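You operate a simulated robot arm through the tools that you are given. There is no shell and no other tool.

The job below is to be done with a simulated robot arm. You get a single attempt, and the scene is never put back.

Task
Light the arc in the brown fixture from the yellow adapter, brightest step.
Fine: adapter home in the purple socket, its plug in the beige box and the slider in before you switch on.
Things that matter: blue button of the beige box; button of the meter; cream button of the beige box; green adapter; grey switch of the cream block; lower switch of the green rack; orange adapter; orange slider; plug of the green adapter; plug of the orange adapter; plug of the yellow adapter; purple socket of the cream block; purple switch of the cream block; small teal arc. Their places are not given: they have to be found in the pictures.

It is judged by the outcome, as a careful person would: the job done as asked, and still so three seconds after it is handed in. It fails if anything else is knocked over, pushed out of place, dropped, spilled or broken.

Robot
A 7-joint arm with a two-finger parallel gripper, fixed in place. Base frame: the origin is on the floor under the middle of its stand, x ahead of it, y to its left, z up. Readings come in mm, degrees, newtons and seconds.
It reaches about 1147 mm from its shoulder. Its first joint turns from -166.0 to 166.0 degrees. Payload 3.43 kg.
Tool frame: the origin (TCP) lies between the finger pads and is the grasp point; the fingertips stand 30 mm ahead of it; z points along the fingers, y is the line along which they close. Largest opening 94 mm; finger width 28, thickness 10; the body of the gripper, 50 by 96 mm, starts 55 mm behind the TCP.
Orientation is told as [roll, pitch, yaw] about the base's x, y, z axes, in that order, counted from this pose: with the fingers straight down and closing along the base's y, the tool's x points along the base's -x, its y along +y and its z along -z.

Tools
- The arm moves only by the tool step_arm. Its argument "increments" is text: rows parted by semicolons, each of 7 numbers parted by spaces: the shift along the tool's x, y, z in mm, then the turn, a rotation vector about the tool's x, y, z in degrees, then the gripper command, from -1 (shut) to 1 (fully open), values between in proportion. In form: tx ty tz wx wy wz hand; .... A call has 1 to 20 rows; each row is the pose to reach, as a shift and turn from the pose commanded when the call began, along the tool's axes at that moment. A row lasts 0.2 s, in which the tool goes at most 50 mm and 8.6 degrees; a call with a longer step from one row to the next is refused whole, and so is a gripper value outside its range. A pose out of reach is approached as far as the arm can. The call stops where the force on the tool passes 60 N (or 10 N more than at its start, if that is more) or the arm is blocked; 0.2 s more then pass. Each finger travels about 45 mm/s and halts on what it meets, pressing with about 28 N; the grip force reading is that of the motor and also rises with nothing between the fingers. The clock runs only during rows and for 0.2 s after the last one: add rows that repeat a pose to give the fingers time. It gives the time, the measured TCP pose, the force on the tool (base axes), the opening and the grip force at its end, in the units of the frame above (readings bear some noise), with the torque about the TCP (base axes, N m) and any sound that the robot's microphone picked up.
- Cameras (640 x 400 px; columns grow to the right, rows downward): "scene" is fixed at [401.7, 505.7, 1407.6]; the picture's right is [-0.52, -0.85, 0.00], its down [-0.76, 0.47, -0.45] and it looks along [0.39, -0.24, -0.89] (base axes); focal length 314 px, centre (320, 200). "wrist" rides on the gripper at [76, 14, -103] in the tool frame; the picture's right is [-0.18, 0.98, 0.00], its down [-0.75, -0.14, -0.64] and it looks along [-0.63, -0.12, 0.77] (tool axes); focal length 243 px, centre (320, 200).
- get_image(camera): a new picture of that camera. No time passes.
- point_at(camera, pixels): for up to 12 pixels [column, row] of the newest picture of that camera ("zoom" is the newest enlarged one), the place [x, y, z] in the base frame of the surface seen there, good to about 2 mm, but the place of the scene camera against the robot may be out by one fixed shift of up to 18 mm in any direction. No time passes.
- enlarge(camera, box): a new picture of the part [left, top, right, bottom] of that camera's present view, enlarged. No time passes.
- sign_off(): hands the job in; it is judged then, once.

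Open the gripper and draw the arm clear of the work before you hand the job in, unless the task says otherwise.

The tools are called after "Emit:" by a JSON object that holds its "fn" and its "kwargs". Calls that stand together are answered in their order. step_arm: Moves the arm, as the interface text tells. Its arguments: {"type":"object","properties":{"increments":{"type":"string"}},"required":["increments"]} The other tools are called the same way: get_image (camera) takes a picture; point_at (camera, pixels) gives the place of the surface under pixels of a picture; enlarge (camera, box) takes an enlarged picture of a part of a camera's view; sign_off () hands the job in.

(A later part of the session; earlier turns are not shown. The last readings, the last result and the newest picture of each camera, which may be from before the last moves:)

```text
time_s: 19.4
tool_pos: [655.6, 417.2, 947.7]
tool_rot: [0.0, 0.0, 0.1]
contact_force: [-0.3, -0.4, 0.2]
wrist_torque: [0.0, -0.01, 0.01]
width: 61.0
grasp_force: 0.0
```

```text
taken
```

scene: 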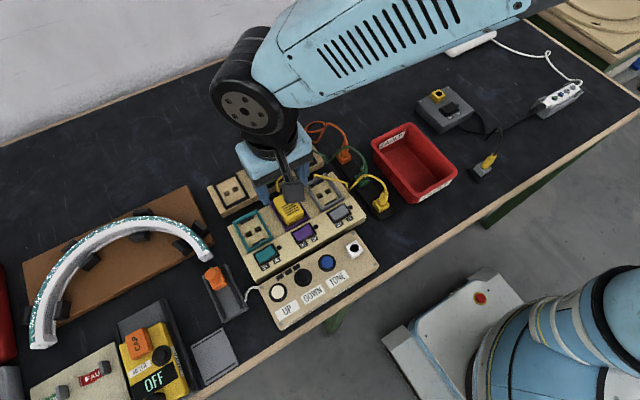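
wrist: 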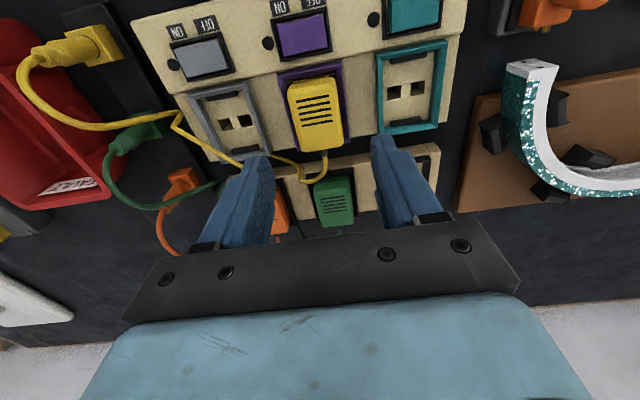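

The adapter is seated in the purple socket. Next I move over to view the yellow plug in the black strip.

Emit:
{"fn": "step_arm", "kwargs": {"increments": "28 -40 0 0 0 0 0.3; 55 -80 0 0 0 0 0.3; 82 -120 0 0 0 0 0.3; 110 -160 0 0 0 0 0.3; 110 -160 0 0 0 0 0.3"}}

Emit:
{"fn": "get_image", "kwargs": {"camera": "wrist"}}

Emit:
{"fn": "enlarge", "kwargs": {"camera": "wrist", "box": [220, 40, 420, 200]}}

Emit:
{"fn": "enlarge", "kwargs": {"camera": "scene", "box": [330, 150, 420, 230]}}

```text
time_s: 20.6
tool_pos: [542.1, 253.8, 945.2]
tool_rot: [0.0, 0.0, 0.0]
contact_force: [0.4, 0.0, -0.4]
wrist_torque: [0.01, 0.02, 0.03]
width: 60.8
grasp_force: 0.0
```

```text
taken
```

wrist: 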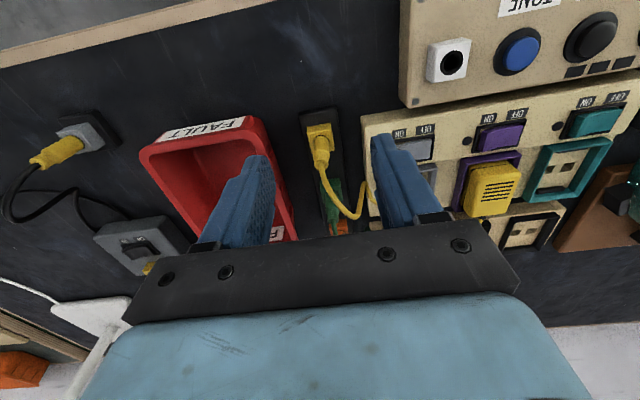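

```text
2.50 times, centred on (320, 120) of wrist
```

zoom: 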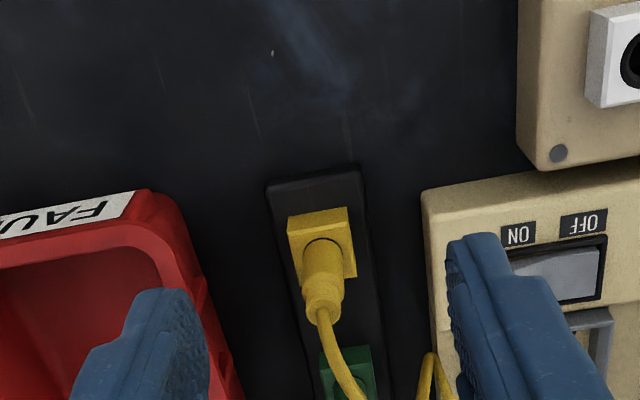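

```text
5.00 times, centred on (375, 190) of scene
```

zoom: 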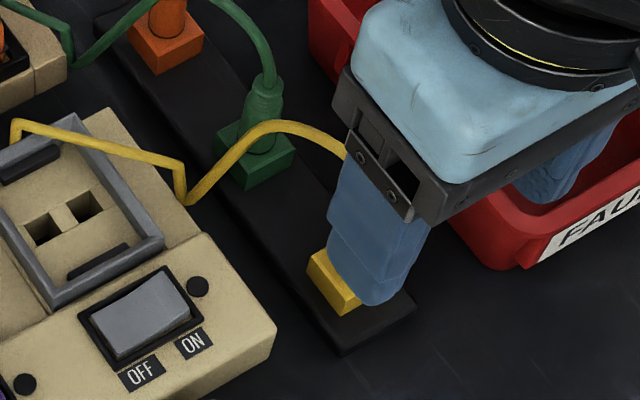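

The plug is a yellow square base with a conical strain relief and the cable leaving its top. I measure it and the white socket on the beige box.

Emit:
{"fn": "enlarge", "kwargs": {"camera": "wrist", "box": [280, 90, 370, 180]}}

```text
4.44 times, centred on (325, 135) of wrist
```

zoom: 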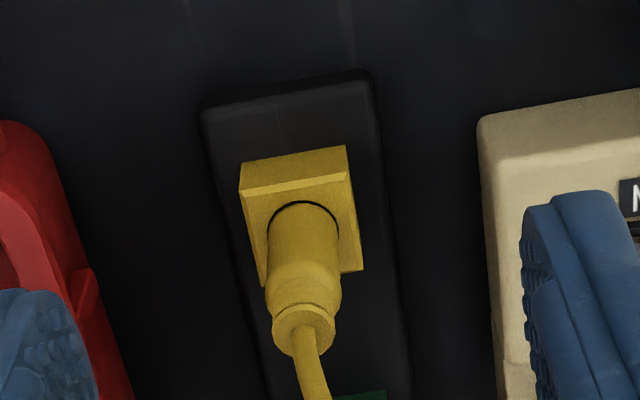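

Emit:
{"fn": "point_at", "kwargs": {"camera": "zoom", "pixels": [[246, 192], [346, 175], [262, 260], [356, 265], [300, 185], [295, 160], [300, 225], [305, 280], [303, 318], [303, 335], [230, 300], [310, 110]]}}

Emit:
{"fn": "point_at", "kwargs": {"camera": "wrist", "pixels": [[452, 62], [432, 48], [468, 42], [437, 80], [468, 75], [450, 45], [420, 60], [415, 100], [517, 50], [440, 100], [470, 60], [434, 62]]}}

```text
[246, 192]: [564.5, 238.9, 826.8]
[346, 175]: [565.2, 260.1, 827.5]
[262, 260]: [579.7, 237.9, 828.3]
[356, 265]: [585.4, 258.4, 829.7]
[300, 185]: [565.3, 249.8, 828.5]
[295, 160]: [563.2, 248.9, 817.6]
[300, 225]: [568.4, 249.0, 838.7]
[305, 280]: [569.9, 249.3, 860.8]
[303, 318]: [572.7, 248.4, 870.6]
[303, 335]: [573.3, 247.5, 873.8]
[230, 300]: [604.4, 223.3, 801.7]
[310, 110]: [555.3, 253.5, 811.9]
```

```text
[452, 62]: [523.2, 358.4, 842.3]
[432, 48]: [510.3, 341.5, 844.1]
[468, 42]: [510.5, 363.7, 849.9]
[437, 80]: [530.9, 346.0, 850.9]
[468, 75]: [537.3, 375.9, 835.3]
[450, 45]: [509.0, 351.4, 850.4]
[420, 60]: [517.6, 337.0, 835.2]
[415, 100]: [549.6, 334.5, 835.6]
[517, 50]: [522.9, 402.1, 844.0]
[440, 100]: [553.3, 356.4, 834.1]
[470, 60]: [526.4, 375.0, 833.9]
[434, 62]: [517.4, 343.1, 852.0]
```

Plug base spans x 564–586, y 238–260, z 812–828, with the strain relief up to z 874. I check clearance to the red bin and the cream block, and zoom on the white socket hole.

Emit:
{"fn": "point_at", "kwargs": {"camera": "zoom", "pixels": [[20, 140], [60, 240], [110, 380], [85, 275], [485, 130], [500, 250], [505, 380], [490, 190], [210, 150], [375, 100], [400, 300], [330, 385]]}}

Emit:
{"fn": "enlarge", "kwargs": {"camera": "wrist", "box": [400, 10, 500, 110]}}

```text
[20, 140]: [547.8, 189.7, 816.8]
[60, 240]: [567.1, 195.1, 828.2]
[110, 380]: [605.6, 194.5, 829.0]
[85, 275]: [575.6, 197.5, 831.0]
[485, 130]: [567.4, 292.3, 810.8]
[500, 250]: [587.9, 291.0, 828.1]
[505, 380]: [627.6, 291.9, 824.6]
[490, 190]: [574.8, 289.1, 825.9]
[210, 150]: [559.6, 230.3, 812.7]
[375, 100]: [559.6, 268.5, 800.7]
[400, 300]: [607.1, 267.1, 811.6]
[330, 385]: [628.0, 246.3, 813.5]
```

```text
4.00 times, centred on (450, 60) of wrist
```

zoom: 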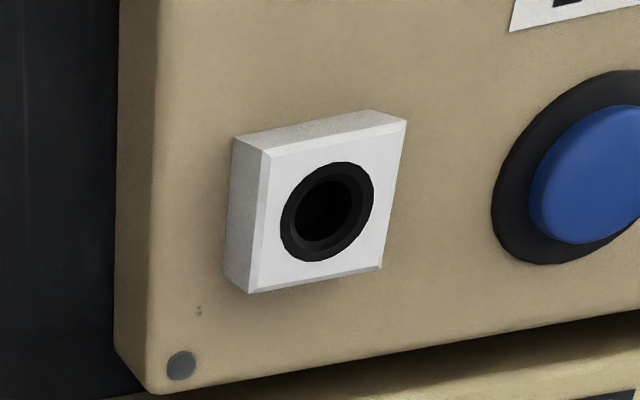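

I measure the white socket's top corners and ring in this zoom.

Emit:
{"fn": "point_at", "kwargs": {"camera": "zoom", "pixels": [[270, 160], [398, 125], [376, 264], [255, 285], [276, 215], [380, 185], [335, 160], [315, 265], [330, 150], [320, 272], [270, 225], [385, 190]]}}

Emit:
{"fn": "point_at", "kwargs": {"camera": "zoom", "pixels": [[286, 220], [370, 190], [330, 168], [312, 255], [300, 215], [350, 205], [325, 240], [240, 200], [300, 130], [180, 365], [220, 340], [545, 180]]}}

```text
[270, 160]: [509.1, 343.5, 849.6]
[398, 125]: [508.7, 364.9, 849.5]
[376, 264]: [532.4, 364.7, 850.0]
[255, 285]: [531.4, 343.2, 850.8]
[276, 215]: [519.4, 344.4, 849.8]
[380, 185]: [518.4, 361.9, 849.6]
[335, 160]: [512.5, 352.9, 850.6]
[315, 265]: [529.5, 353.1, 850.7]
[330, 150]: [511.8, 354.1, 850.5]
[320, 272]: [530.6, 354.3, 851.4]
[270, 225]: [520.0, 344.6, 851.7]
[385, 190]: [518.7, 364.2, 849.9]
```

```text
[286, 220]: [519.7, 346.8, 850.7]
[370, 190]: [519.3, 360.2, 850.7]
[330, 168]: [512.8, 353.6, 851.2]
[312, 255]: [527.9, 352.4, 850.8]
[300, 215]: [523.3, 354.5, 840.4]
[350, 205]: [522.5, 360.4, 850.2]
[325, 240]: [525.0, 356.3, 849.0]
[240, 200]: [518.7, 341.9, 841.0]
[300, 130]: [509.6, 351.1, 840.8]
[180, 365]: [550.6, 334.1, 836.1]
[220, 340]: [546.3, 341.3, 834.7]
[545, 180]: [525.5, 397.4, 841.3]
```

White socket top: x 508.5–532, y 343–365, centre (520.4, 354), z 850.5. I narrow the fingers to ~40 mm and move above the yellow plug at z ~895.

Emit:
{"fn": "step_arm", "kwargs": {"increments": "-15 -6.6 0 0 0 0 -0.15; -30.1 -6.6 20 0 0 0 -0.15; -30.1 -6.6 40 0 0 0 -0.15; -30.1 -6.6 50 0 0 0 -0.15; -30.1 -6.6 50 0 0 0 -0.15; -30.1 -6.6 50 0 0 0 -0.15"}}

Emit:
{"fn": "get_image", "kwargs": {"camera": "wrist"}}

Emit:
{"fn": "enlarge", "kwargs": {"camera": "wrist", "box": [250, 80, 390, 220]}}

```text
time_s: 22.0
tool_pos: [574.4, 249.2, 897.3]
tool_rot: [0.0, 0.0, 0.0]
contact_force: [-0.3, 0.4, 0.5]
wrist_torque: [0.04, -0.03, -0.01]
width: 40.1
grasp_force: 0.1
```

```text
taken
```

wrist: 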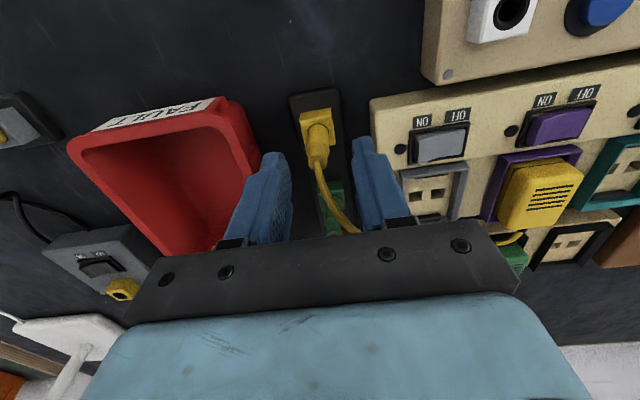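

```text
2.86 times, centred on (320, 150) of wrist
```

zoom: 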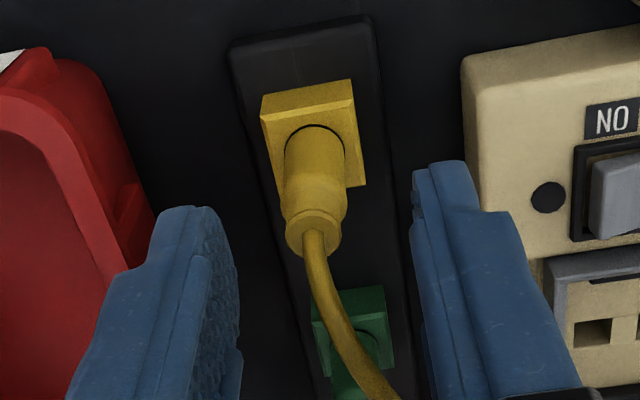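

The plug lies between the fingers; I check cable heights and plug position again from here.

Emit:
{"fn": "point_at", "kwargs": {"camera": "zoom", "pixels": [[268, 128], [350, 106], [278, 195], [362, 180], [310, 112], [315, 160], [315, 230], [320, 260], [335, 310], [360, 360], [380, 390], [310, 100]]}}

```text
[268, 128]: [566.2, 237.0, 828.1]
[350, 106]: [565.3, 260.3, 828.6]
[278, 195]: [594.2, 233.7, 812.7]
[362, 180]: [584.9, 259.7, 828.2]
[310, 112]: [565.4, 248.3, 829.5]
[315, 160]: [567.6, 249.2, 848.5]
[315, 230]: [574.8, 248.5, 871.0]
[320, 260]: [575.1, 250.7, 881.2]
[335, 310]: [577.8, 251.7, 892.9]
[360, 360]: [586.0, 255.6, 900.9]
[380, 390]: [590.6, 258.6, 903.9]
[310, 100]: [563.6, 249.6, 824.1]
```

The cable arches to z~904 behind the plug, so I'll grip only to z 849 (tips 819, base top 828) to leave the palm clear. Descending and closing.

Emit:
{"fn": "step_arm", "kwargs": {"increments": "-0.3 0 12 0 0 0 -0.15; -0.3 0 24 0 0 0 -0.15; -0.3 0 36 0 0 0 -0.15; -0.3 0 46 0 0 0 -0.15; -0.3 0 46 0 0 0 -0.15; -0.3 0 46 0 0 0 -0.5; -0.3 0 46 0 0 0 -0.9; -0.3 0 46 0 0 0 -0.9; -0.3 0 46 0 0 0 -0.9"}}

Emit:
{"fn": "get_image", "kwargs": {"camera": "wrist"}}

Emit:
{"fn": "enlarge", "kwargs": {"camera": "wrist", "box": [250, 80, 390, 240]}}

```text
time_s: 24.0
tool_pos: [574.6, 248.2, 849.9]
tool_rot: [-0.1, 0.2, 0.0]
contact_force: [-1.0, -9.9, -4.9]
wrist_torque: [-0.42, -0.52, -0.06]
width: 23.9
grasp_force: 44.7
```

```text
taken
```

wrist: 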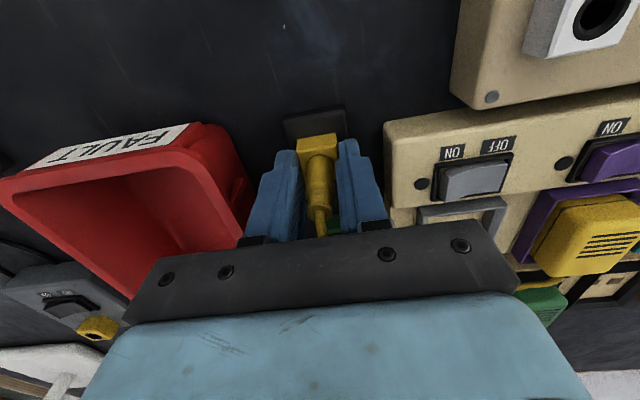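

```text
2.50 times, centred on (320, 160) of wrist
```

zoom: 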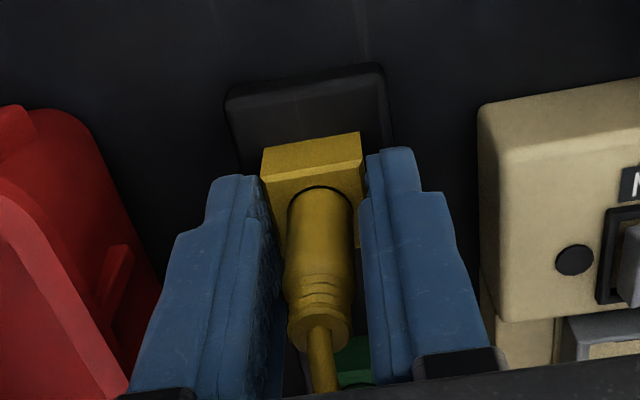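

Gripped with a -10 N side force, meaning the tool is slightly off-centre in y. I ease 0.8 mm in -y to settle.

Emit:
{"fn": "step_arm", "kwargs": {"increments": "0 -0.8 0 0 0 0 -0.9; 0 -0.8 0 0 0 0 -0.9; 0 -0.8 0 0 0 0 -0.9"}}

```text
time_s: 24.8
tool_pos: [574.7, 248.6, 850.4]
tool_rot: [0.0, 0.1, 0.0]
contact_force: [8.8, -5.0, -11.2]
wrist_torque: [-0.11, 0.14, -0.35]
width: 24.1
grasp_force: 45.7
```

The plug is held at 24 mm width. I now pull it up gently and watch the forces.

Emit:
{"fn": "step_arm", "kwargs": {"increments": "0 0 -2 0 0 0 -0.9; 0 0 -4 0 0 0 -0.9; 0 0 -6 0 0 0 -0.9; 0 0 -6 0 0 0 -0.9"}}

Emit:
{"fn": "enlarge", "kwargs": {"camera": "wrist", "box": [250, 80, 390, 240]}}

```text
time_s: 25.3
tool_pos: [574.6, 248.4, 850.7]
tool_rot: [-0.1, 0.2, 0.0]
contact_force: [14.1, 5.8, -37.3]
wrist_torque: [0.37, -1.66, 0.12]
width: 24.1
grasp_force: 45.2
stopped in row 2: the force on the tool passed its limit at 66 N (the readings are from after the stop); the commanded pose is now the measured one
```

```text
2.50 times, centred on (320, 160) of wrist
```

zoom: 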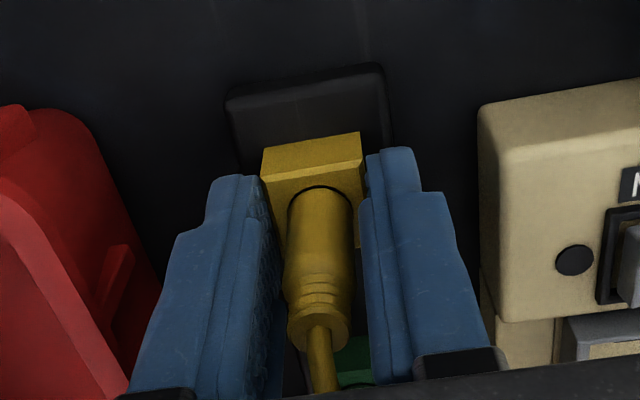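

That stiff resistance plus the dark ring around the barrel shows the yellow square is the strip's fixed socket (like the white cube on the beige box); the plug is just the barrel above it. I release and rise to grip the barrel instead.

Emit:
{"fn": "step_arm", "kwargs": {"increments": "0 0 0.5 0 0 0 -0.7; 0 0 0.5 0 0 0 -0.4; 0 0 0.5 0 0 0 -0.15; 0 0 0.5 0 0 0 -0.15; 0 0 -6 0 0 0 -0.15; 0 0 -14 0 0 0 -0.15; 0 0 -14 0 0 0 -0.15"}}

Emit:
{"fn": "get_image", "kwargs": {"camera": "wrist"}}

Emit:
{"fn": "enlarge", "kwargs": {"camera": "wrist", "box": [250, 80, 390, 240]}}

Emit:
{"fn": "get_image", "kwargs": {"camera": "scene"}}

```text
time_s: 26.9
tool_pos: [575.4, 248.4, 864.9]
tool_rot: [-0.1, 0.2, 0.0]
contact_force: [-0.1, -0.2, 0.3]
wrist_torque: [-0.03, 0.02, -0.01]
width: 40.1
grasp_force: 0.0
```

```text
taken
```

wrist: 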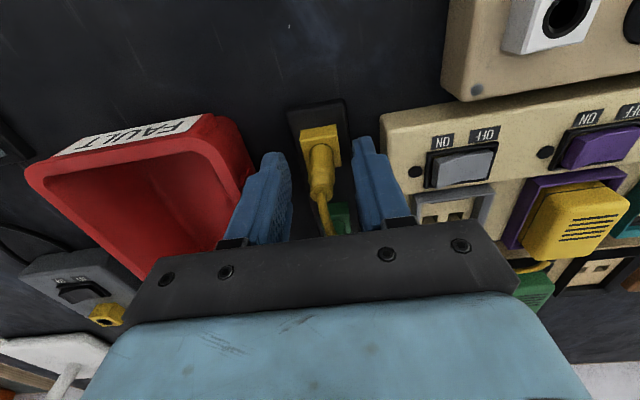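

```text
2.50 times, centred on (320, 160) of wrist
```

zoom: 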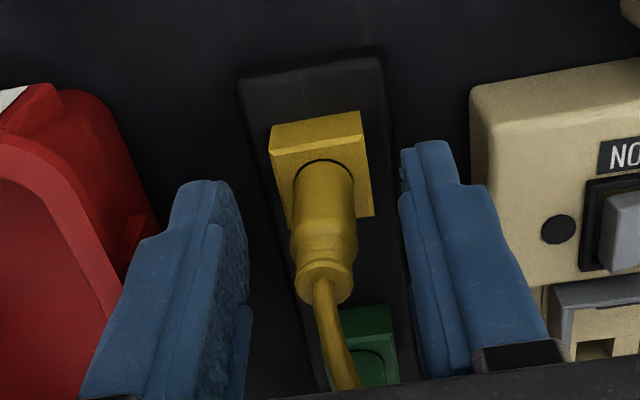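

```text
taken
```

scene: 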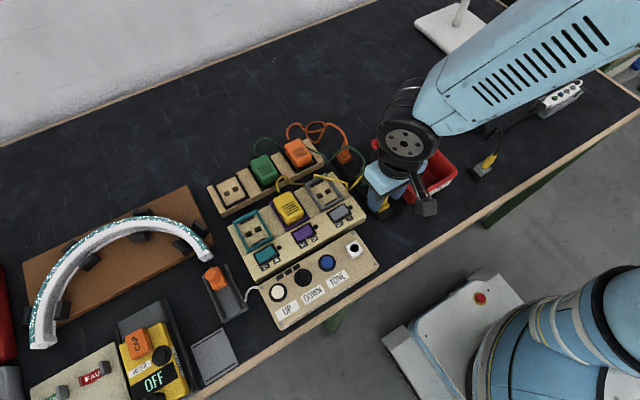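

The strip is unmoved. I measure the barrel's edges and heights before gripping it.

Emit:
{"fn": "point_at", "kwargs": {"camera": "zoom", "pixels": [[298, 200], [350, 190], [325, 195], [296, 245], [354, 235], [325, 240], [325, 262], [325, 275], [303, 280], [345, 275], [324, 300], [320, 152]]}}

Emit:
{"fn": "point_at", "kwargs": {"camera": "zoom", "pixels": [[278, 150], [362, 128], [282, 210], [370, 210], [325, 170], [338, 350], [350, 385], [210, 190], [410, 150], [235, 250], [405, 210], [322, 180]]}}

```text
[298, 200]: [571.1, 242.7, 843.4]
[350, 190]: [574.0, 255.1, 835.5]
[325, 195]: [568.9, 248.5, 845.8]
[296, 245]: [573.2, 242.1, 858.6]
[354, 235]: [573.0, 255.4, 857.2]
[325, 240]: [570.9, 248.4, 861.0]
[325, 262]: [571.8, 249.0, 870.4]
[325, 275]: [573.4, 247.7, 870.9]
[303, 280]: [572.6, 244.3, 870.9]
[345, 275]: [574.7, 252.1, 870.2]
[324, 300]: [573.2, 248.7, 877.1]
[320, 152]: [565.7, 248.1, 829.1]
```

```text
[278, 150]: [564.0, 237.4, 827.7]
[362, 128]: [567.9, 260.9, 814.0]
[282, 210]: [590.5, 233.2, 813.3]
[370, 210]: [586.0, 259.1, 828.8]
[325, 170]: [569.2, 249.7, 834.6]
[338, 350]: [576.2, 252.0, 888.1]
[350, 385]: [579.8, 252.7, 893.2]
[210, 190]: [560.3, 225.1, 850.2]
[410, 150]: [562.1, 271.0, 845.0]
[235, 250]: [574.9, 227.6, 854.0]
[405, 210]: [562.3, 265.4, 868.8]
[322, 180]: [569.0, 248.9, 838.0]
```

Barrel: y 242–255.5, centre x ≈575.5, z 829–871. Fingers straddle it with tips at ~834, so I close on the barrel.

Emit:
{"fn": "step_arm", "kwargs": {"increments": "0 0 1.5 0 0 0 -0.15; 0 0.3 1.5 0 0 0 -0.5; 0 0.3 1.5 0 0 0 -1; 0 0.3 1.5 0 0 0 -1; 0 0.3 1.5 0 0 0 -1; 0 0.3 1.5 0 0 0 -1"}}

Emit:
{"fn": "enlarge", "kwargs": {"camera": "wrist", "box": [250, 80, 390, 240]}}

```text
time_s: 28.3
tool_pos: [573.7, 247.7, 862.7]
tool_rot: [-0.2, 0.1, 0.0]
contact_force: [0.4, -0.6, 0.2]
wrist_torque: [0.01, 0.0, 0.01]
width: 13.3
grasp_force: 27.6
```

```text
2.50 times, centred on (320, 160) of wrist
```

zoom: 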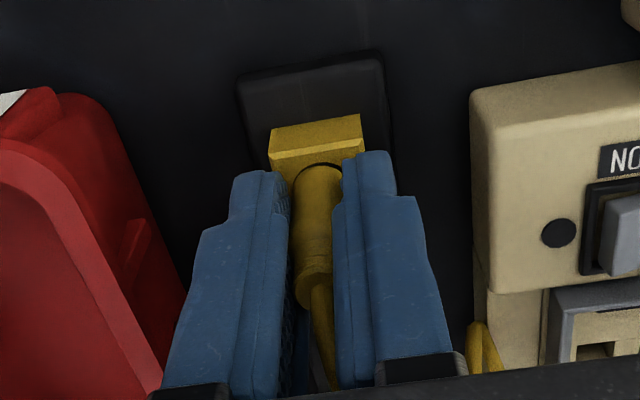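

Width 13.3 mm, grip 28 N, no side load – the barrel is held. I pull it straight up in small steps.

Emit:
{"fn": "step_arm", "kwargs": {"increments": "0 0 -2 0 0 0 -1; 0 0 -4 0 0 0 -1; 0 0 -7 0 0 0 -1; 0 0 -11 0 0 0 -1; 0 0 -16 0 0 0 -1; 0 0 -22 0 0 0 -1; 0 0 -22 0 0 0 -1"}}

Emit:
{"fn": "enlarge", "kwargs": {"camera": "wrist", "box": [250, 80, 390, 240]}}

```text
time_s: 29.9
tool_pos: [574.8, 248.6, 886.1]
tool_rot: [-0.1, 0.2, 0.0]
contact_force: [0.4, 1.0, 0.5]
wrist_torque: [-0.02, 0.01, 0.0]
width: 13.5
grasp_force: 28.3
```

```text
2.50 times, centred on (320, 160) of wrist
```

zoom: 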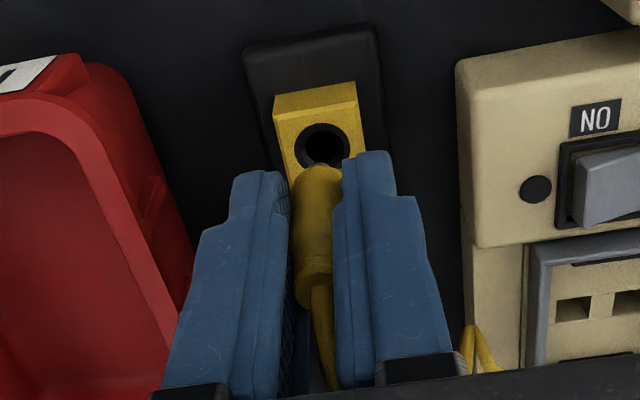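

The plug is free. I lift to z 932 and carry it over to the white socket of the beige box.

Emit:
{"fn": "step_arm", "kwargs": {"increments": "0 0 -25 0 0 0 -1; 0 0 -47 0 0 0 -1; 14 26 -47 0 0 0 -1; 28 52 -47 0 0 0 -1; 42 79 -47 0 0 0 -1; 54.6 105.2 -47 0 0 0 -1; 54.6 105.2 -47 0 0 0 -1; 54.6 105.2 -47 0 0 0 -1"}}

Emit:
{"fn": "get_image", "kwargs": {"camera": "wrist"}}

Emit:
{"fn": "enlarge", "kwargs": {"camera": "wrist", "box": [250, 80, 390, 240]}}

Emit:
{"fn": "get_image", "kwargs": {"camera": "scene"}}

```text
time_s: 31.7
tool_pos: [517.7, 352.7, 934.6]
tool_rot: [-0.1, 0.2, 0.0]
contact_force: [-0.3, -0.7, -0.5]
wrist_torque: [-0.03, 0.0, 0.02]
width: 13.3
grasp_force: 27.7
```

```text
taken
```

wrist: 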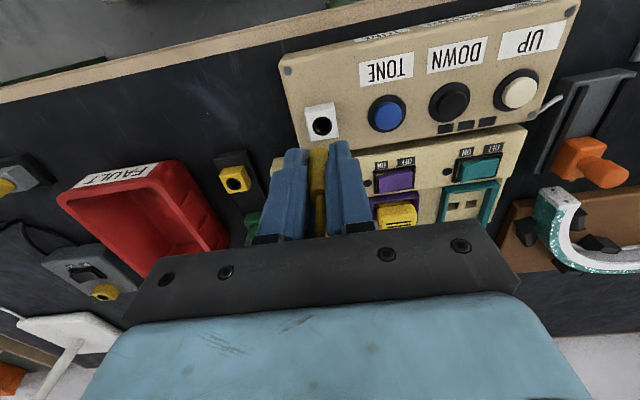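

```text
2.50 times, centred on (320, 160) of wrist
```

zoom: 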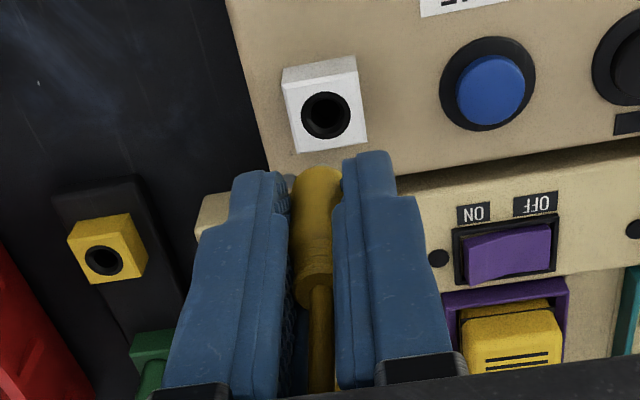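

```text
taken
```

scene: 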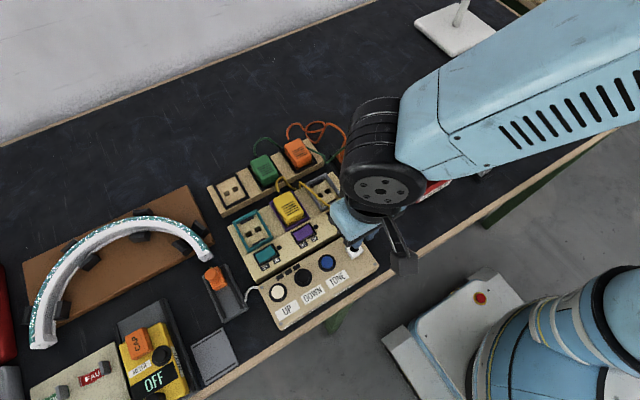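

I'll compare with the earlier view when the barrel was 22 mm above its old socket (hole at zoom (322,148)); lowering to the same height over the white socket (z ~908) makes the comparison direct.

Emit:
{"fn": "step_arm", "kwargs": {"increments": "0 0 12 0 0 0 -1; 0 0 25 0 0 0 -1; 0 0 25 0 0 0 -1; 0 0 25 0 0 0 -1"}}

Emit:
{"fn": "enlarge", "kwargs": {"camera": "wrist", "box": [250, 80, 390, 240]}}

```text
time_s: 32.7
tool_pos: [517.6, 352.8, 909.3]
tool_rot: [-0.1, 0.2, 0.0]
contact_force: [0.6, 0.8, 0.8]
wrist_torque: [0.0, 0.01, 0.0]
width: 13.5
grasp_force: 27.7
```

```text
2.50 times, centred on (320, 160) of wrist
```

zoom: 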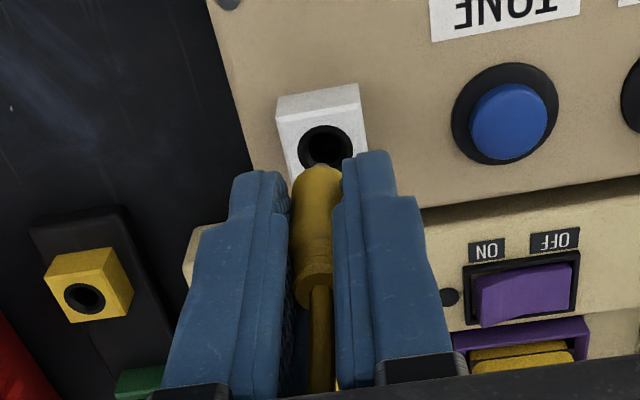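

The ring centre sits at (326,147) versus (322,147) in the reference, i.e. the tool is ~1 mm short in y. I zoom closer and measure both.

Emit:
{"fn": "enlarge", "kwargs": {"camera": "wrist", "box": [290, 100, 360, 170]}}

```text
5.71 times, centred on (325, 135) of wrist
```

zoom: 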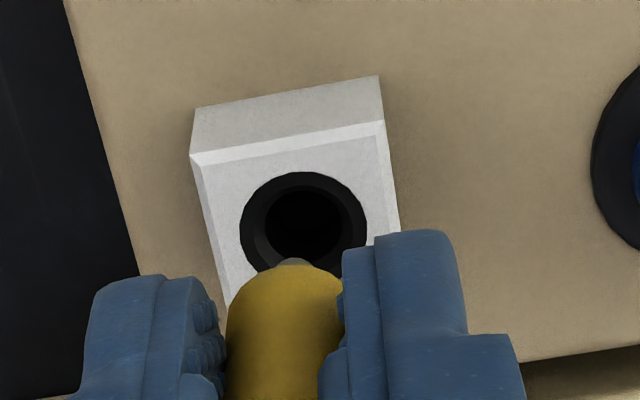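

The grey pin tip shows at (290,263) and the hole centre at (303,223); I shift +1.2 mm in y and lower 8 mm to check again.

Emit:
{"fn": "step_arm", "kwargs": {"increments": "0 1.2 0 0 0 0 -1; 0 1.2 4 0 0 0 -1; 0 1.2 8 0 0 0 -1; 0 1.2 8 0 0 0 -1"}}

Emit:
{"fn": "enlarge", "kwargs": {"camera": "wrist", "box": [290, 100, 360, 170]}}

```text
time_s: 33.7
tool_pos: [519.1, 354.6, 900.7]
tool_rot: [-0.2, 0.1, 0.0]
contact_force: [0.4, 0.1, 0.0]
wrist_torque: [-0.01, 0.01, -0.01]
width: 13.5
grasp_force: 28.1
```

```text
5.71 times, centred on (325, 135) of wrist
```

zoom: 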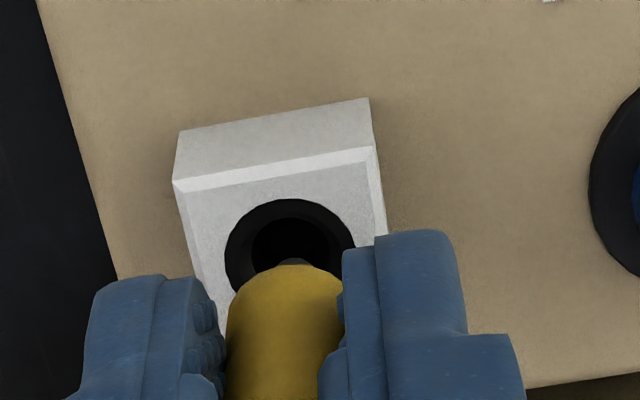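

Hole centre is now at column 290, on the tool axis (291), and the row matches the expected 253. I lower slowly.

Emit:
{"fn": "step_arm", "kwargs": {"increments": "0 0.2 2 0 0 0 -1; 0 0.2 4 0 0 0 -1; 0 0.2 6 0 0 0 -1; 0 0.2 8 0 0 0 -1; 0 0.2 8 0 0 0 -1"}}

Emit:
{"fn": "enlarge", "kwargs": {"camera": "wrist", "box": [290, 100, 360, 170]}}

```text
time_s: 34.9
tool_pos: [517.6, 354.8, 892.3]
tool_rot: [-0.1, 0.1, 0.0]
contact_force: [-0.6, -0.6, 0.0]
wrist_torque: [0.01, 0.01, 0.0]
width: 13.3
grasp_force: 28.2
```

```text
5.71 times, centred on (325, 135) of wrist
```

zoom: 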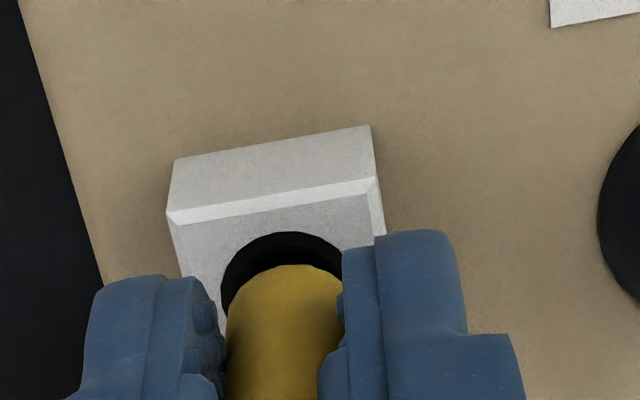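

No contact forces yet; the barrel is nearly over the ring. Continuing down until it seats.

Emit:
{"fn": "step_arm", "kwargs": {"increments": "0 0 2 0 0 0 -1; 0 0 4 0 0 0 -1; 0 0 6 0 0 0 -1; 0 0 7 0 0 0 -1; 0 0 7 0 0 0 -1"}}

Emit:
{"fn": "enlarge", "kwargs": {"camera": "wrist", "box": [290, 100, 360, 170]}}

```text
time_s: 36.1
tool_pos: [517.9, 354.5, 886.7]
tool_rot: [-0.1, 0.0, 0.0]
contact_force: [-1.4, -3.6, 12.2]
wrist_torque: [-0.07, 0.04, 0.0]
width: 13.1
grasp_force: 27.6
```

```text
5.71 times, centred on (325, 135) of wrist
```

zoom: 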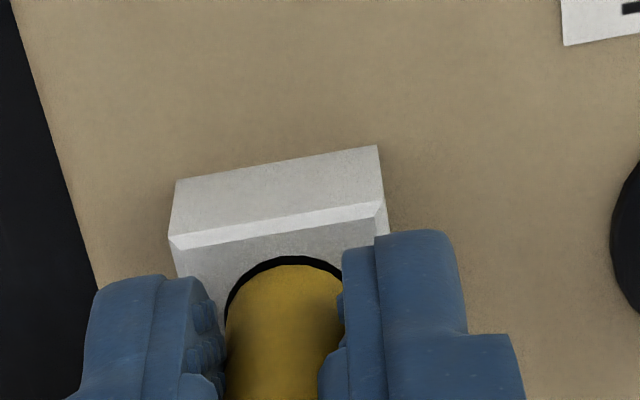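

12 N of seat force is building. I press ~2.5 mm more to make sure it is home.

Emit:
{"fn": "step_arm", "kwargs": {"increments": "0 -0.2 1 0 0 0 -1; 0 -0.2 2 0 0 0 -1; 0 -0.2 2.5 0 0 0 -1; 0 -0.2 2.5 0 0 0 -1"}}

Emit:
{"fn": "enlarge", "kwargs": {"camera": "wrist", "box": [290, 100, 360, 170]}}

```text
time_s: 37.1
tool_pos: [518.2, 354.5, 885.3]
tool_rot: [0.0, 0.0, 0.0]
contact_force: [-3.3, -3.0, 50.8]
wrist_torque: [-0.13, -0.01, -0.02]
width: 13.6
grasp_force: 27.7
```

```text
5.71 times, centred on (325, 135) of wrist
```

zoom: 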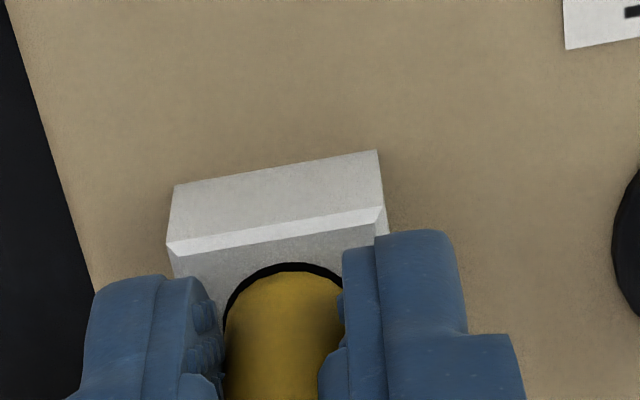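

50 N with no further travel: the plug is home. I ease off, open and rise clear, then check.

Emit:
{"fn": "step_arm", "kwargs": {"increments": "0 0 -2 0 0 0 -1; 0 0 -2 0 0 0 -0.6; 0 0 -2 0 0 0 -0.25; 0 0 -2 0 0 0 -0.25; 0 0 -20 0 0 0 -0.25; 0 0 -50 0 0 0 -0.25; 0 0 -90 0 0 0 -0.25; 0 0 -90 0 0 0 -0.25"}}

Emit:
{"fn": "get_image", "kwargs": {"camera": "wrist"}}

Emit:
{"fn": "get_image", "kwargs": {"camera": "scene"}}

Emit:
{"fn": "enlarge", "kwargs": {"camera": "wrist", "box": [250, 80, 390, 240]}}

```text
time_s: 38.9
tool_pos: [519.6, 353.9, 974.6]
tool_rot: [-0.1, 0.2, 0.1]
contact_force: [-0.2, 0.5, -0.1]
wrist_torque: [0.0, 0.0, -0.03]
width: 35.1
grasp_force: 0.1
```

```text
taken
```

wrist: 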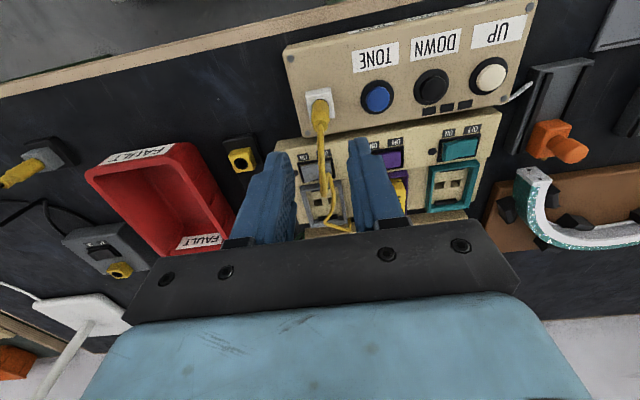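

```text
taken
```

scene: 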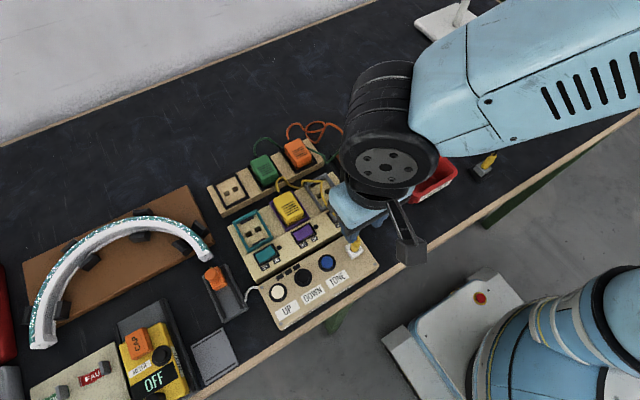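

```text
2.50 times, centred on (320, 160) of wrist
```

zoom: 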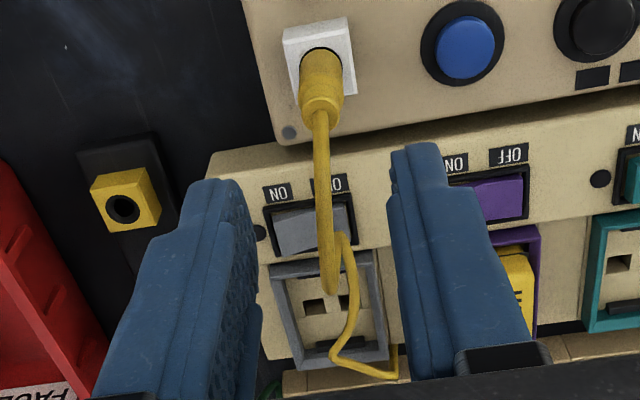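

Plug is home in the white socket. Now I go look at the orange slider and the arc's end.

Emit:
{"fn": "step_arm", "kwargs": {"increments": "0 40 0 0 0 0 -0.25; 0 80 0 0 0 0 -0.25; 0 120 0 0 0 0 -0.25; 0 160 0 0 0 0 -0.25; -15 200 0 0 0 0 -0.25; -35 240 0 0 0 0 -0.25; -35 240 0 0 0 0 -0.25"}}

Emit:
{"fn": "get_image", "kwargs": {"camera": "wrist"}}

Emit:
{"fn": "enlarge", "kwargs": {"camera": "wrist", "box": [240, 20, 420, 220]}}

```text
time_s: 40.5
tool_pos: [556.1, 593.4, 975.5]
tool_rot: [-0.1, 0.1, 0.0]
contact_force: [-0.1, -0.3, 0.2]
wrist_torque: [0.01, 0.02, 0.04]
width: 35.1
grasp_force: 0.1
```

```text
taken
```

wrist: 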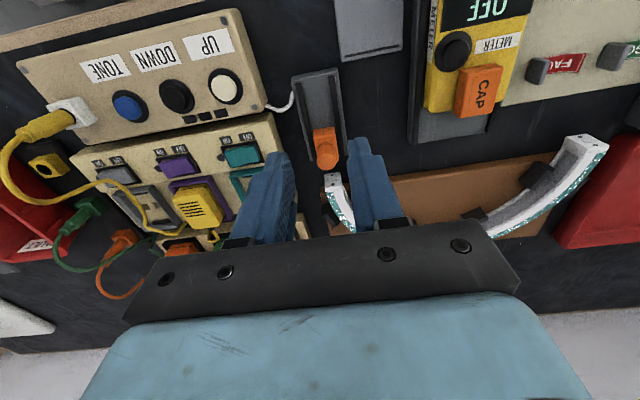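

```text
2.00 times, centred on (330, 120) of wrist
```

zoom: 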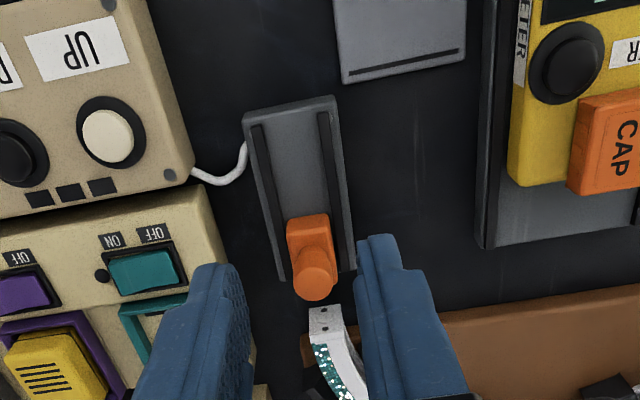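

I zoom on the slider and arc end and measure.

Emit:
{"fn": "enlarge", "kwargs": {"camera": "wrist", "box": [290, 60, 370, 200]}}

Emit:
{"fn": "point_at", "kwargs": {"camera": "wrist", "pixels": [[321, 82], [305, 100], [340, 80], [325, 133], [315, 140], [336, 138], [328, 155], [330, 162], [332, 176], [332, 184], [345, 130], [308, 110]]}}

```text
2.86 times, centred on (330, 130) of wrist
```

zoom: 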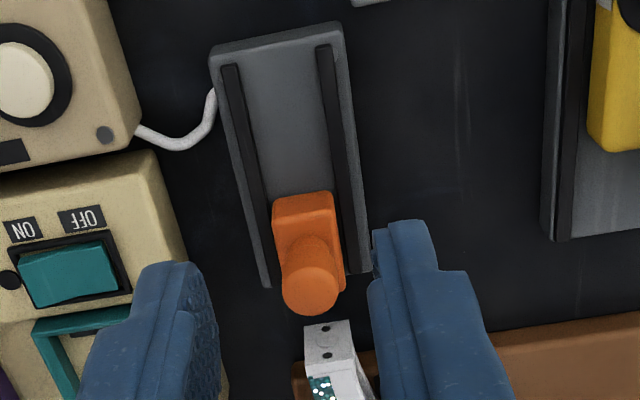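

```text
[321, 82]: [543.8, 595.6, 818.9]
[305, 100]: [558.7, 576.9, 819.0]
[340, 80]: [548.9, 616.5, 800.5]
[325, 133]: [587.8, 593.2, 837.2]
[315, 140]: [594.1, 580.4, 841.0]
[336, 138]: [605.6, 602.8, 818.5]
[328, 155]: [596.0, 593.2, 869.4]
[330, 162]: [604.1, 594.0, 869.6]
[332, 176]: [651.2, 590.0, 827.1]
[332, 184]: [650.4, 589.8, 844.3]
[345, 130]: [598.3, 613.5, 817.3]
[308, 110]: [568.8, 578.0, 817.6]
```

I look at the slider and arc end from the scene camera as well.

Emit:
{"fn": "get_image", "kwargs": {"camera": "scene"}}

Emit:
{"fn": "enlarge", "kwargs": {"camera": "scene", "box": [180, 230, 260, 330]}}

```text
taken
```

scene: 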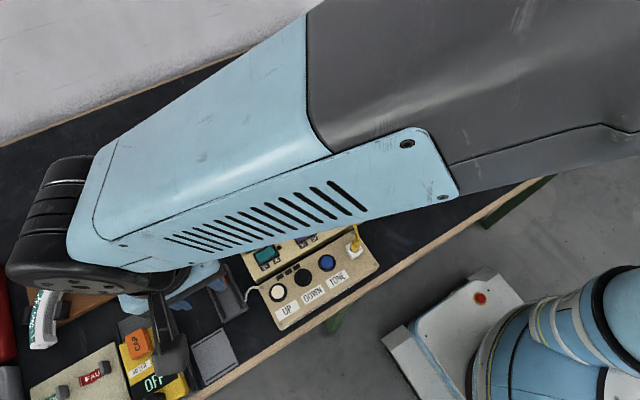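

```text
4.00 times, centred on (220, 280) of scene
```

zoom: 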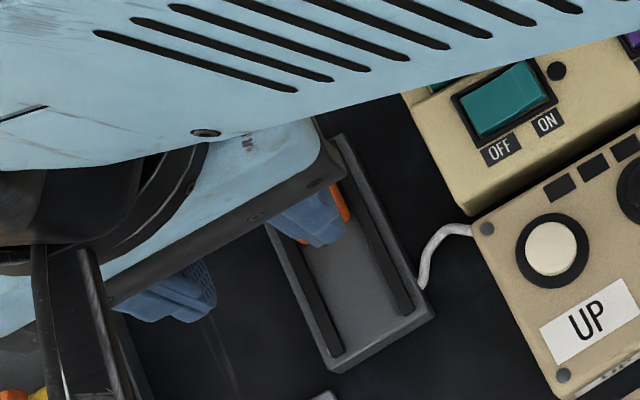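

The arm blocks the scene view. I move back to the earlier spot near the box, where the scene camera saw the slider freely.

Emit:
{"fn": "step_arm", "kwargs": {"increments": "0 -45 0 0 0 0 -0.25; 0 -90 0 0 0 0 -0.25; 0 -135 0 0 0 0 -0.25; 0 -180 0 0 0 0 -0.25; 20 -220 0 0 0 0 -0.25; 35 -240 0 0 0 0 -0.25; 35 -240 0 0 0 0 -0.25"}}

Emit:
{"fn": "get_image", "kwargs": {"camera": "scene"}}

Emit:
{"fn": "enlarge", "kwargs": {"camera": "scene", "box": [190, 240, 240, 300]}}

Emit:
{"fn": "point_at", "kwargs": {"camera": "scene", "pixels": [[211, 266], [209, 253], [206, 258], [212, 268], [205, 275], [219, 268], [203, 272], [222, 265], [216, 285], [218, 290], [209, 262], [225, 280]]}}

```text
time_s: 42.1
tool_pos: [518.3, 351.0, 973.2]
tool_rot: [-0.1, 0.2, -0.1]
contact_force: [-0.7, 0.2, 0.1]
wrist_torque: [0.01, 0.0, 0.0]
width: 35.2
grasp_force: 0.1
```

```text
taken
```

scene: 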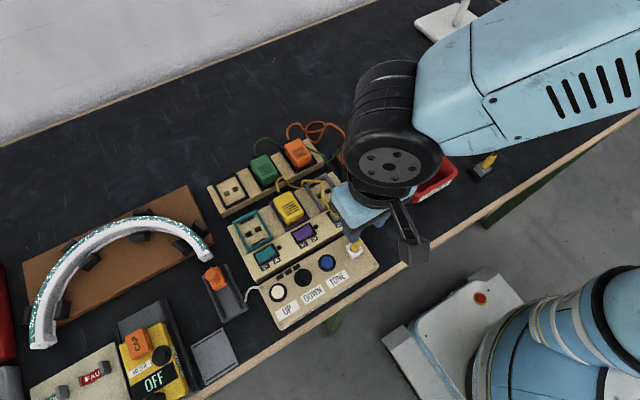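

```text
6.67 times, centred on (215, 270) of scene
```

zoom: 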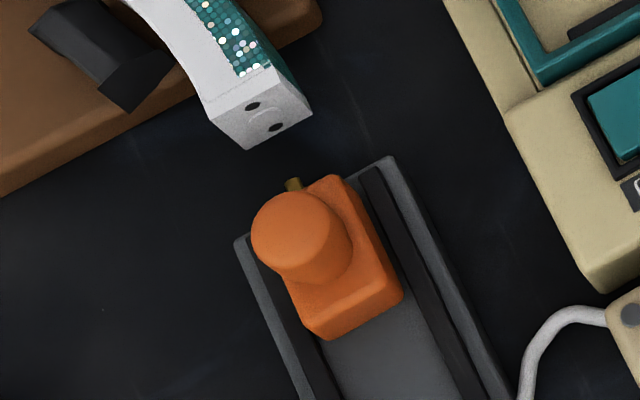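

```text
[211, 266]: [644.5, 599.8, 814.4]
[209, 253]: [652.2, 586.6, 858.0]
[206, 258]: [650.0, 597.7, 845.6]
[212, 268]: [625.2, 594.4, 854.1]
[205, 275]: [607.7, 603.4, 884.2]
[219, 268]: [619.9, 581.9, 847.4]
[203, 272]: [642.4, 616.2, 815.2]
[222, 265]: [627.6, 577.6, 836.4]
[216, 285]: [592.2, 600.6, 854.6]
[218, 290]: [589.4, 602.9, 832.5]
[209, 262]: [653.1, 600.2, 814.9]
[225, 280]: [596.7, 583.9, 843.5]
```

The brass pin on the slider's front faces the lower end of the arc (holes at x≈650), so "in" means pushing the slider in +x. I go above the knob (~(600, 593), top z 869) with the fingers ~35 mm open.

Emit:
{"fn": "step_arm", "kwargs": {"increments": "-5 40 0 0 0 0 -0.25; -15 80 0 0 0 0 -0.25; -30 120 0 0 0 0 -0.25; -45 160 0 0 0 0 -0.25; -60 200 10 0 0 0 -0.25; -76 237 25 0 0 0 -0.25; -76 237 41 0 0 0 -0.25; -76 237 41 0 0 0 -0.25; -76 237 41 0 0 0 -0.25; -76 237 41 0 0 0 -0.25"}}

Emit:
{"fn": "get_image", "kwargs": {"camera": "wrist"}}

Emit:
{"fn": "enlarge", "kwargs": {"camera": "wrist", "box": [250, 70, 390, 230]}}

```text
time_s: 44.3
tool_pos: [594.7, 592.2, 932.1]
tool_rot: [-0.1, 0.2, 0.0]
contact_force: [-0.4, -0.1, 0.1]
wrist_torque: [0.01, 0.05, 0.0]
width: 35.6
grasp_force: 0.1
```

```text
taken
```

wrist: 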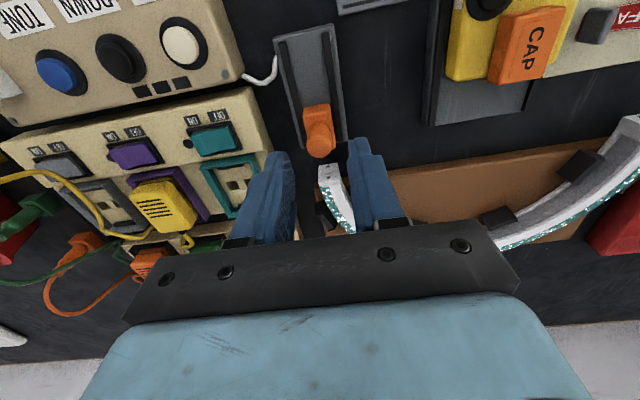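

```text
2.50 times, centred on (320, 150) of wrist
```

zoom: 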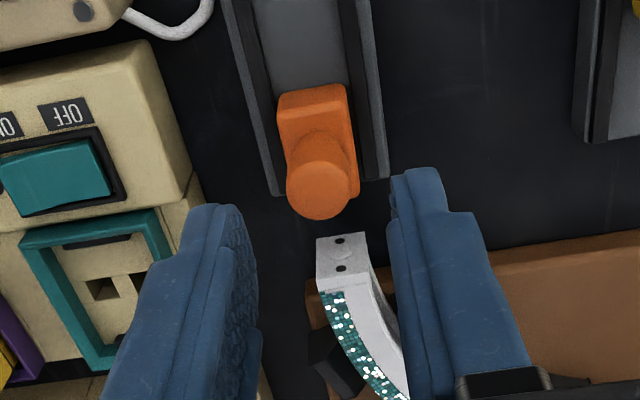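

Emit:
{"fn": "point_at", "kwargs": {"camera": "zoom", "pixels": [[318, 190], [292, 190], [346, 186], [320, 165], [318, 215], [310, 100], [300, 115], [345, 105], [340, 240], [340, 268], [320, 255], [365, 255]]}}

Emit:
{"fn": "point_at", "kwargs": {"camera": "zoom", "pixels": [[355, 190], [280, 190], [385, 175], [318, 238], [362, 234], [318, 275], [375, 270], [260, 100], [350, 60], [325, 285], [335, 230], [352, 140]]}}

```text
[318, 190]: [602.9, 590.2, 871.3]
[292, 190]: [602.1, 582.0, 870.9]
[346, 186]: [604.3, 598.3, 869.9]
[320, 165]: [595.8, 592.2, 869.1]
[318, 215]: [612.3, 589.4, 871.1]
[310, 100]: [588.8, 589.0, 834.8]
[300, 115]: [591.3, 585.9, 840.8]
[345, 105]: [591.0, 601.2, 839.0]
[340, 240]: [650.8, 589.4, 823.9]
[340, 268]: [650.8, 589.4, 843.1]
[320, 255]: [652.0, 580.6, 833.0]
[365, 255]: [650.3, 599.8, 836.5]
```

```text
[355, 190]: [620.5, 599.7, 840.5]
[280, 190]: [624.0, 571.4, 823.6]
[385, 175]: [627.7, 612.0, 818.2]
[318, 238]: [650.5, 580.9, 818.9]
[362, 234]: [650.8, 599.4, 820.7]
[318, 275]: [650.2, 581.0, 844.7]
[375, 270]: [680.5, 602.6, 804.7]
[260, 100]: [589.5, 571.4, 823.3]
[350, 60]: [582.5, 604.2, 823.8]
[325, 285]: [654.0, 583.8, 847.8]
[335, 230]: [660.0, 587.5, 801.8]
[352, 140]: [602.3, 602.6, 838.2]
```

Knob centre (603.5, 590.2), diameter 18, top z 870.5; slider front x 620.5, arc end face x 650.5. I descend to z 876 (tips 846, above the slider block at 841) and close on the knob.

Emit:
{"fn": "step_arm", "kwargs": {"increments": "-4 -1.9 0 0 0 0 -0.25; -4 -1.9 15 0 0 0 -0.25; -4 -1.9 30 0 0 0 -0.25; -4 -1.9 45 0 0 0 -0.25; -4 -1.9 54.7 0 0 0 -0.25; -4 -1.9 54.7 0 0 0 -0.25; -4 -1.9 54.7 0 0 0 -0.6; -4 -1.9 54.7 0 0 0 -1; -4 -1.9 54.7 0 0 0 -1; -4 -1.9 54.7 0 0 0 -1"}}

Emit:
{"fn": "enlarge", "kwargs": {"camera": "wrist", "box": [250, 70, 390, 230]}}

```text
time_s: 46.5
tool_pos: [597.8, 589.6, 876.7]
tool_rot: [-0.2, 0.2, 0.0]
contact_force: [1.3, 5.3, -4.4]
wrist_torque: [0.74, -0.12, 0.02]
width: 19.2
grasp_force: 44.5
```

```text
2.50 times, centred on (320, 150) of wrist
```

zoom: 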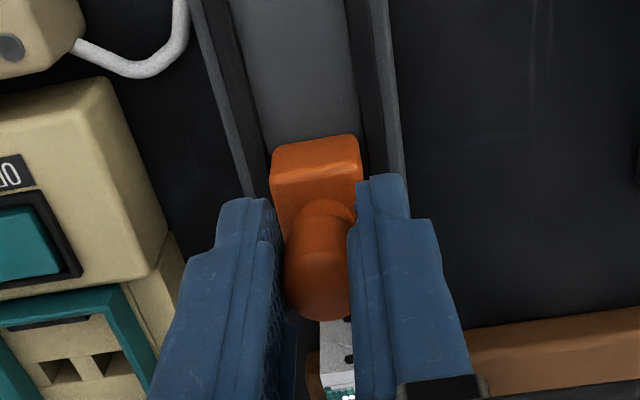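

The knob is held at 19 mm. I push it in +x in small steps.

Emit:
{"fn": "step_arm", "kwargs": {"increments": "-2 0 0 0 0 0 -1; -4.5 0 0 0 0 0 -1; -7 0 0 0 0 0 -1; -9.5 0 0 0 0 0 -1; -12 0 0 0 0 0 -1; -14.5 0 0 0 0 0 -1; -14.5 0 0 0 0 0 -1"}}

Emit:
{"fn": "enlarge", "kwargs": {"camera": "wrist", "box": [250, 70, 390, 230]}}

```text
time_s: 48.1
tool_pos: [613.0, 589.9, 876.9]
tool_rot: [0.1, 0.2, 0.0]
contact_force: [-0.6, 9.9, 0.1]
wrist_torque: [0.77, 0.48, 0.06]
width: 19.2
grasp_force: 45.2
```

```text
2.50 times, centred on (320, 150) of wrist
```

zoom: 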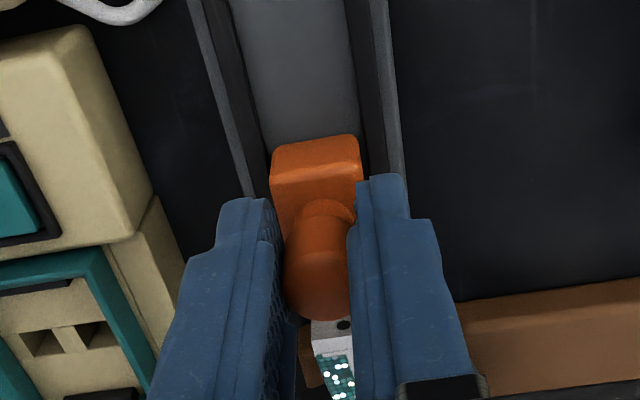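

The slider moved 14.5 mm freely. I continue, relieving the side force slightly in y.

Emit:
{"fn": "step_arm", "kwargs": {"increments": "-2 0.5 0 0 0 0 -1; -4 0.5 0 0 0 0 -1; -6 0.5 0 0 0 0 -1; -8 0.5 0 0 0 0 -1; -10 0.5 0 0 0 0 -1; -12 0.5 0 0 0 0 -1; -12 0.5 0 0 0 0 -1"}}

Emit:
{"fn": "enlarge", "kwargs": {"camera": "wrist", "box": [250, 70, 390, 230]}}

```text
time_s: 49.7
tool_pos: [621.7, 590.3, 876.4]
tool_rot: [-0.2, 0.4, 0.0]
contact_force: [-39.6, -5.5, 3.0]
wrist_torque: [0.47, 1.18, -0.05]
width: 19.4
grasp_force: 44.7
```

```text
2.50 times, centred on (320, 150) of wrist
```

zoom: 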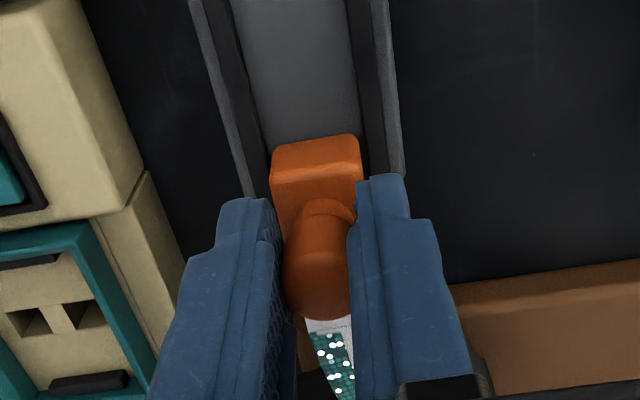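

The slider stopped after ~24 mm with 40 N in x. I need to see whether the pin entered the arc or is jammed, so I ease off, release and rise to look.

Emit:
{"fn": "step_arm", "kwargs": {"increments": "4 0 0 0 0 0 -1; 4 0 0 0 0 0 -0.6; 4 0 0 0 0 0 -0.25; 4 0 0 0 0 0 -0.25; 4 0 -20 0 0 0 -0.25; 4 0 -50 0 0 0 -0.25; 4 0 -80 0 0 0 -0.25; 4 0 -80 0 0 0 -0.25"}}

Emit:
{"fn": "get_image", "kwargs": {"camera": "wrist"}}

Emit:
{"fn": "enlarge", "kwargs": {"camera": "wrist", "box": [280, 70, 380, 220]}}

```text
time_s: 51.5
tool_pos: [621.7, 590.8, 954.7]
tool_rot: [-0.1, 0.2, 0.0]
contact_force: [-0.7, 0.5, -0.1]
wrist_torque: [0.0, 0.0, 0.0]
width: 35.6
grasp_force: 0.0
```

```text
taken
```

wrist: 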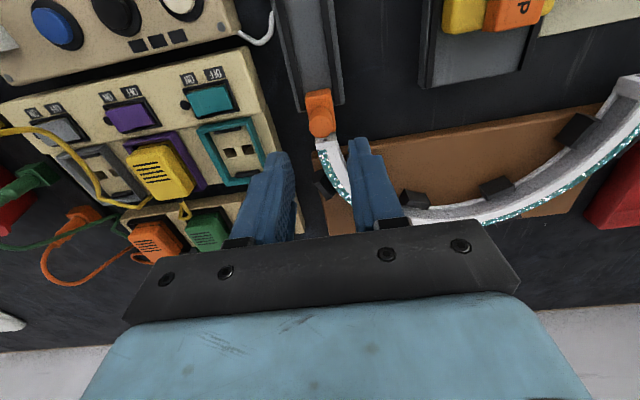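

```text
2.67 times, centred on (330, 145) of wrist
```

zoom: 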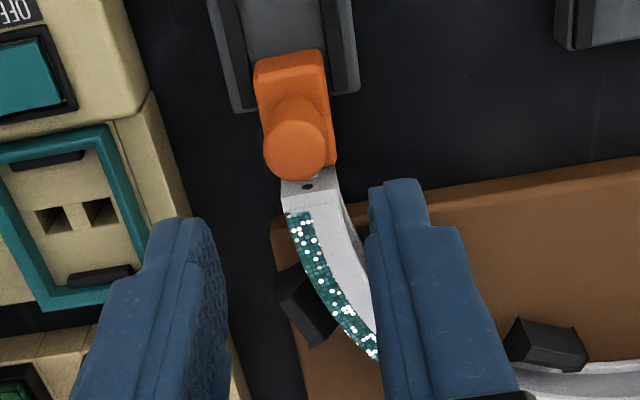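

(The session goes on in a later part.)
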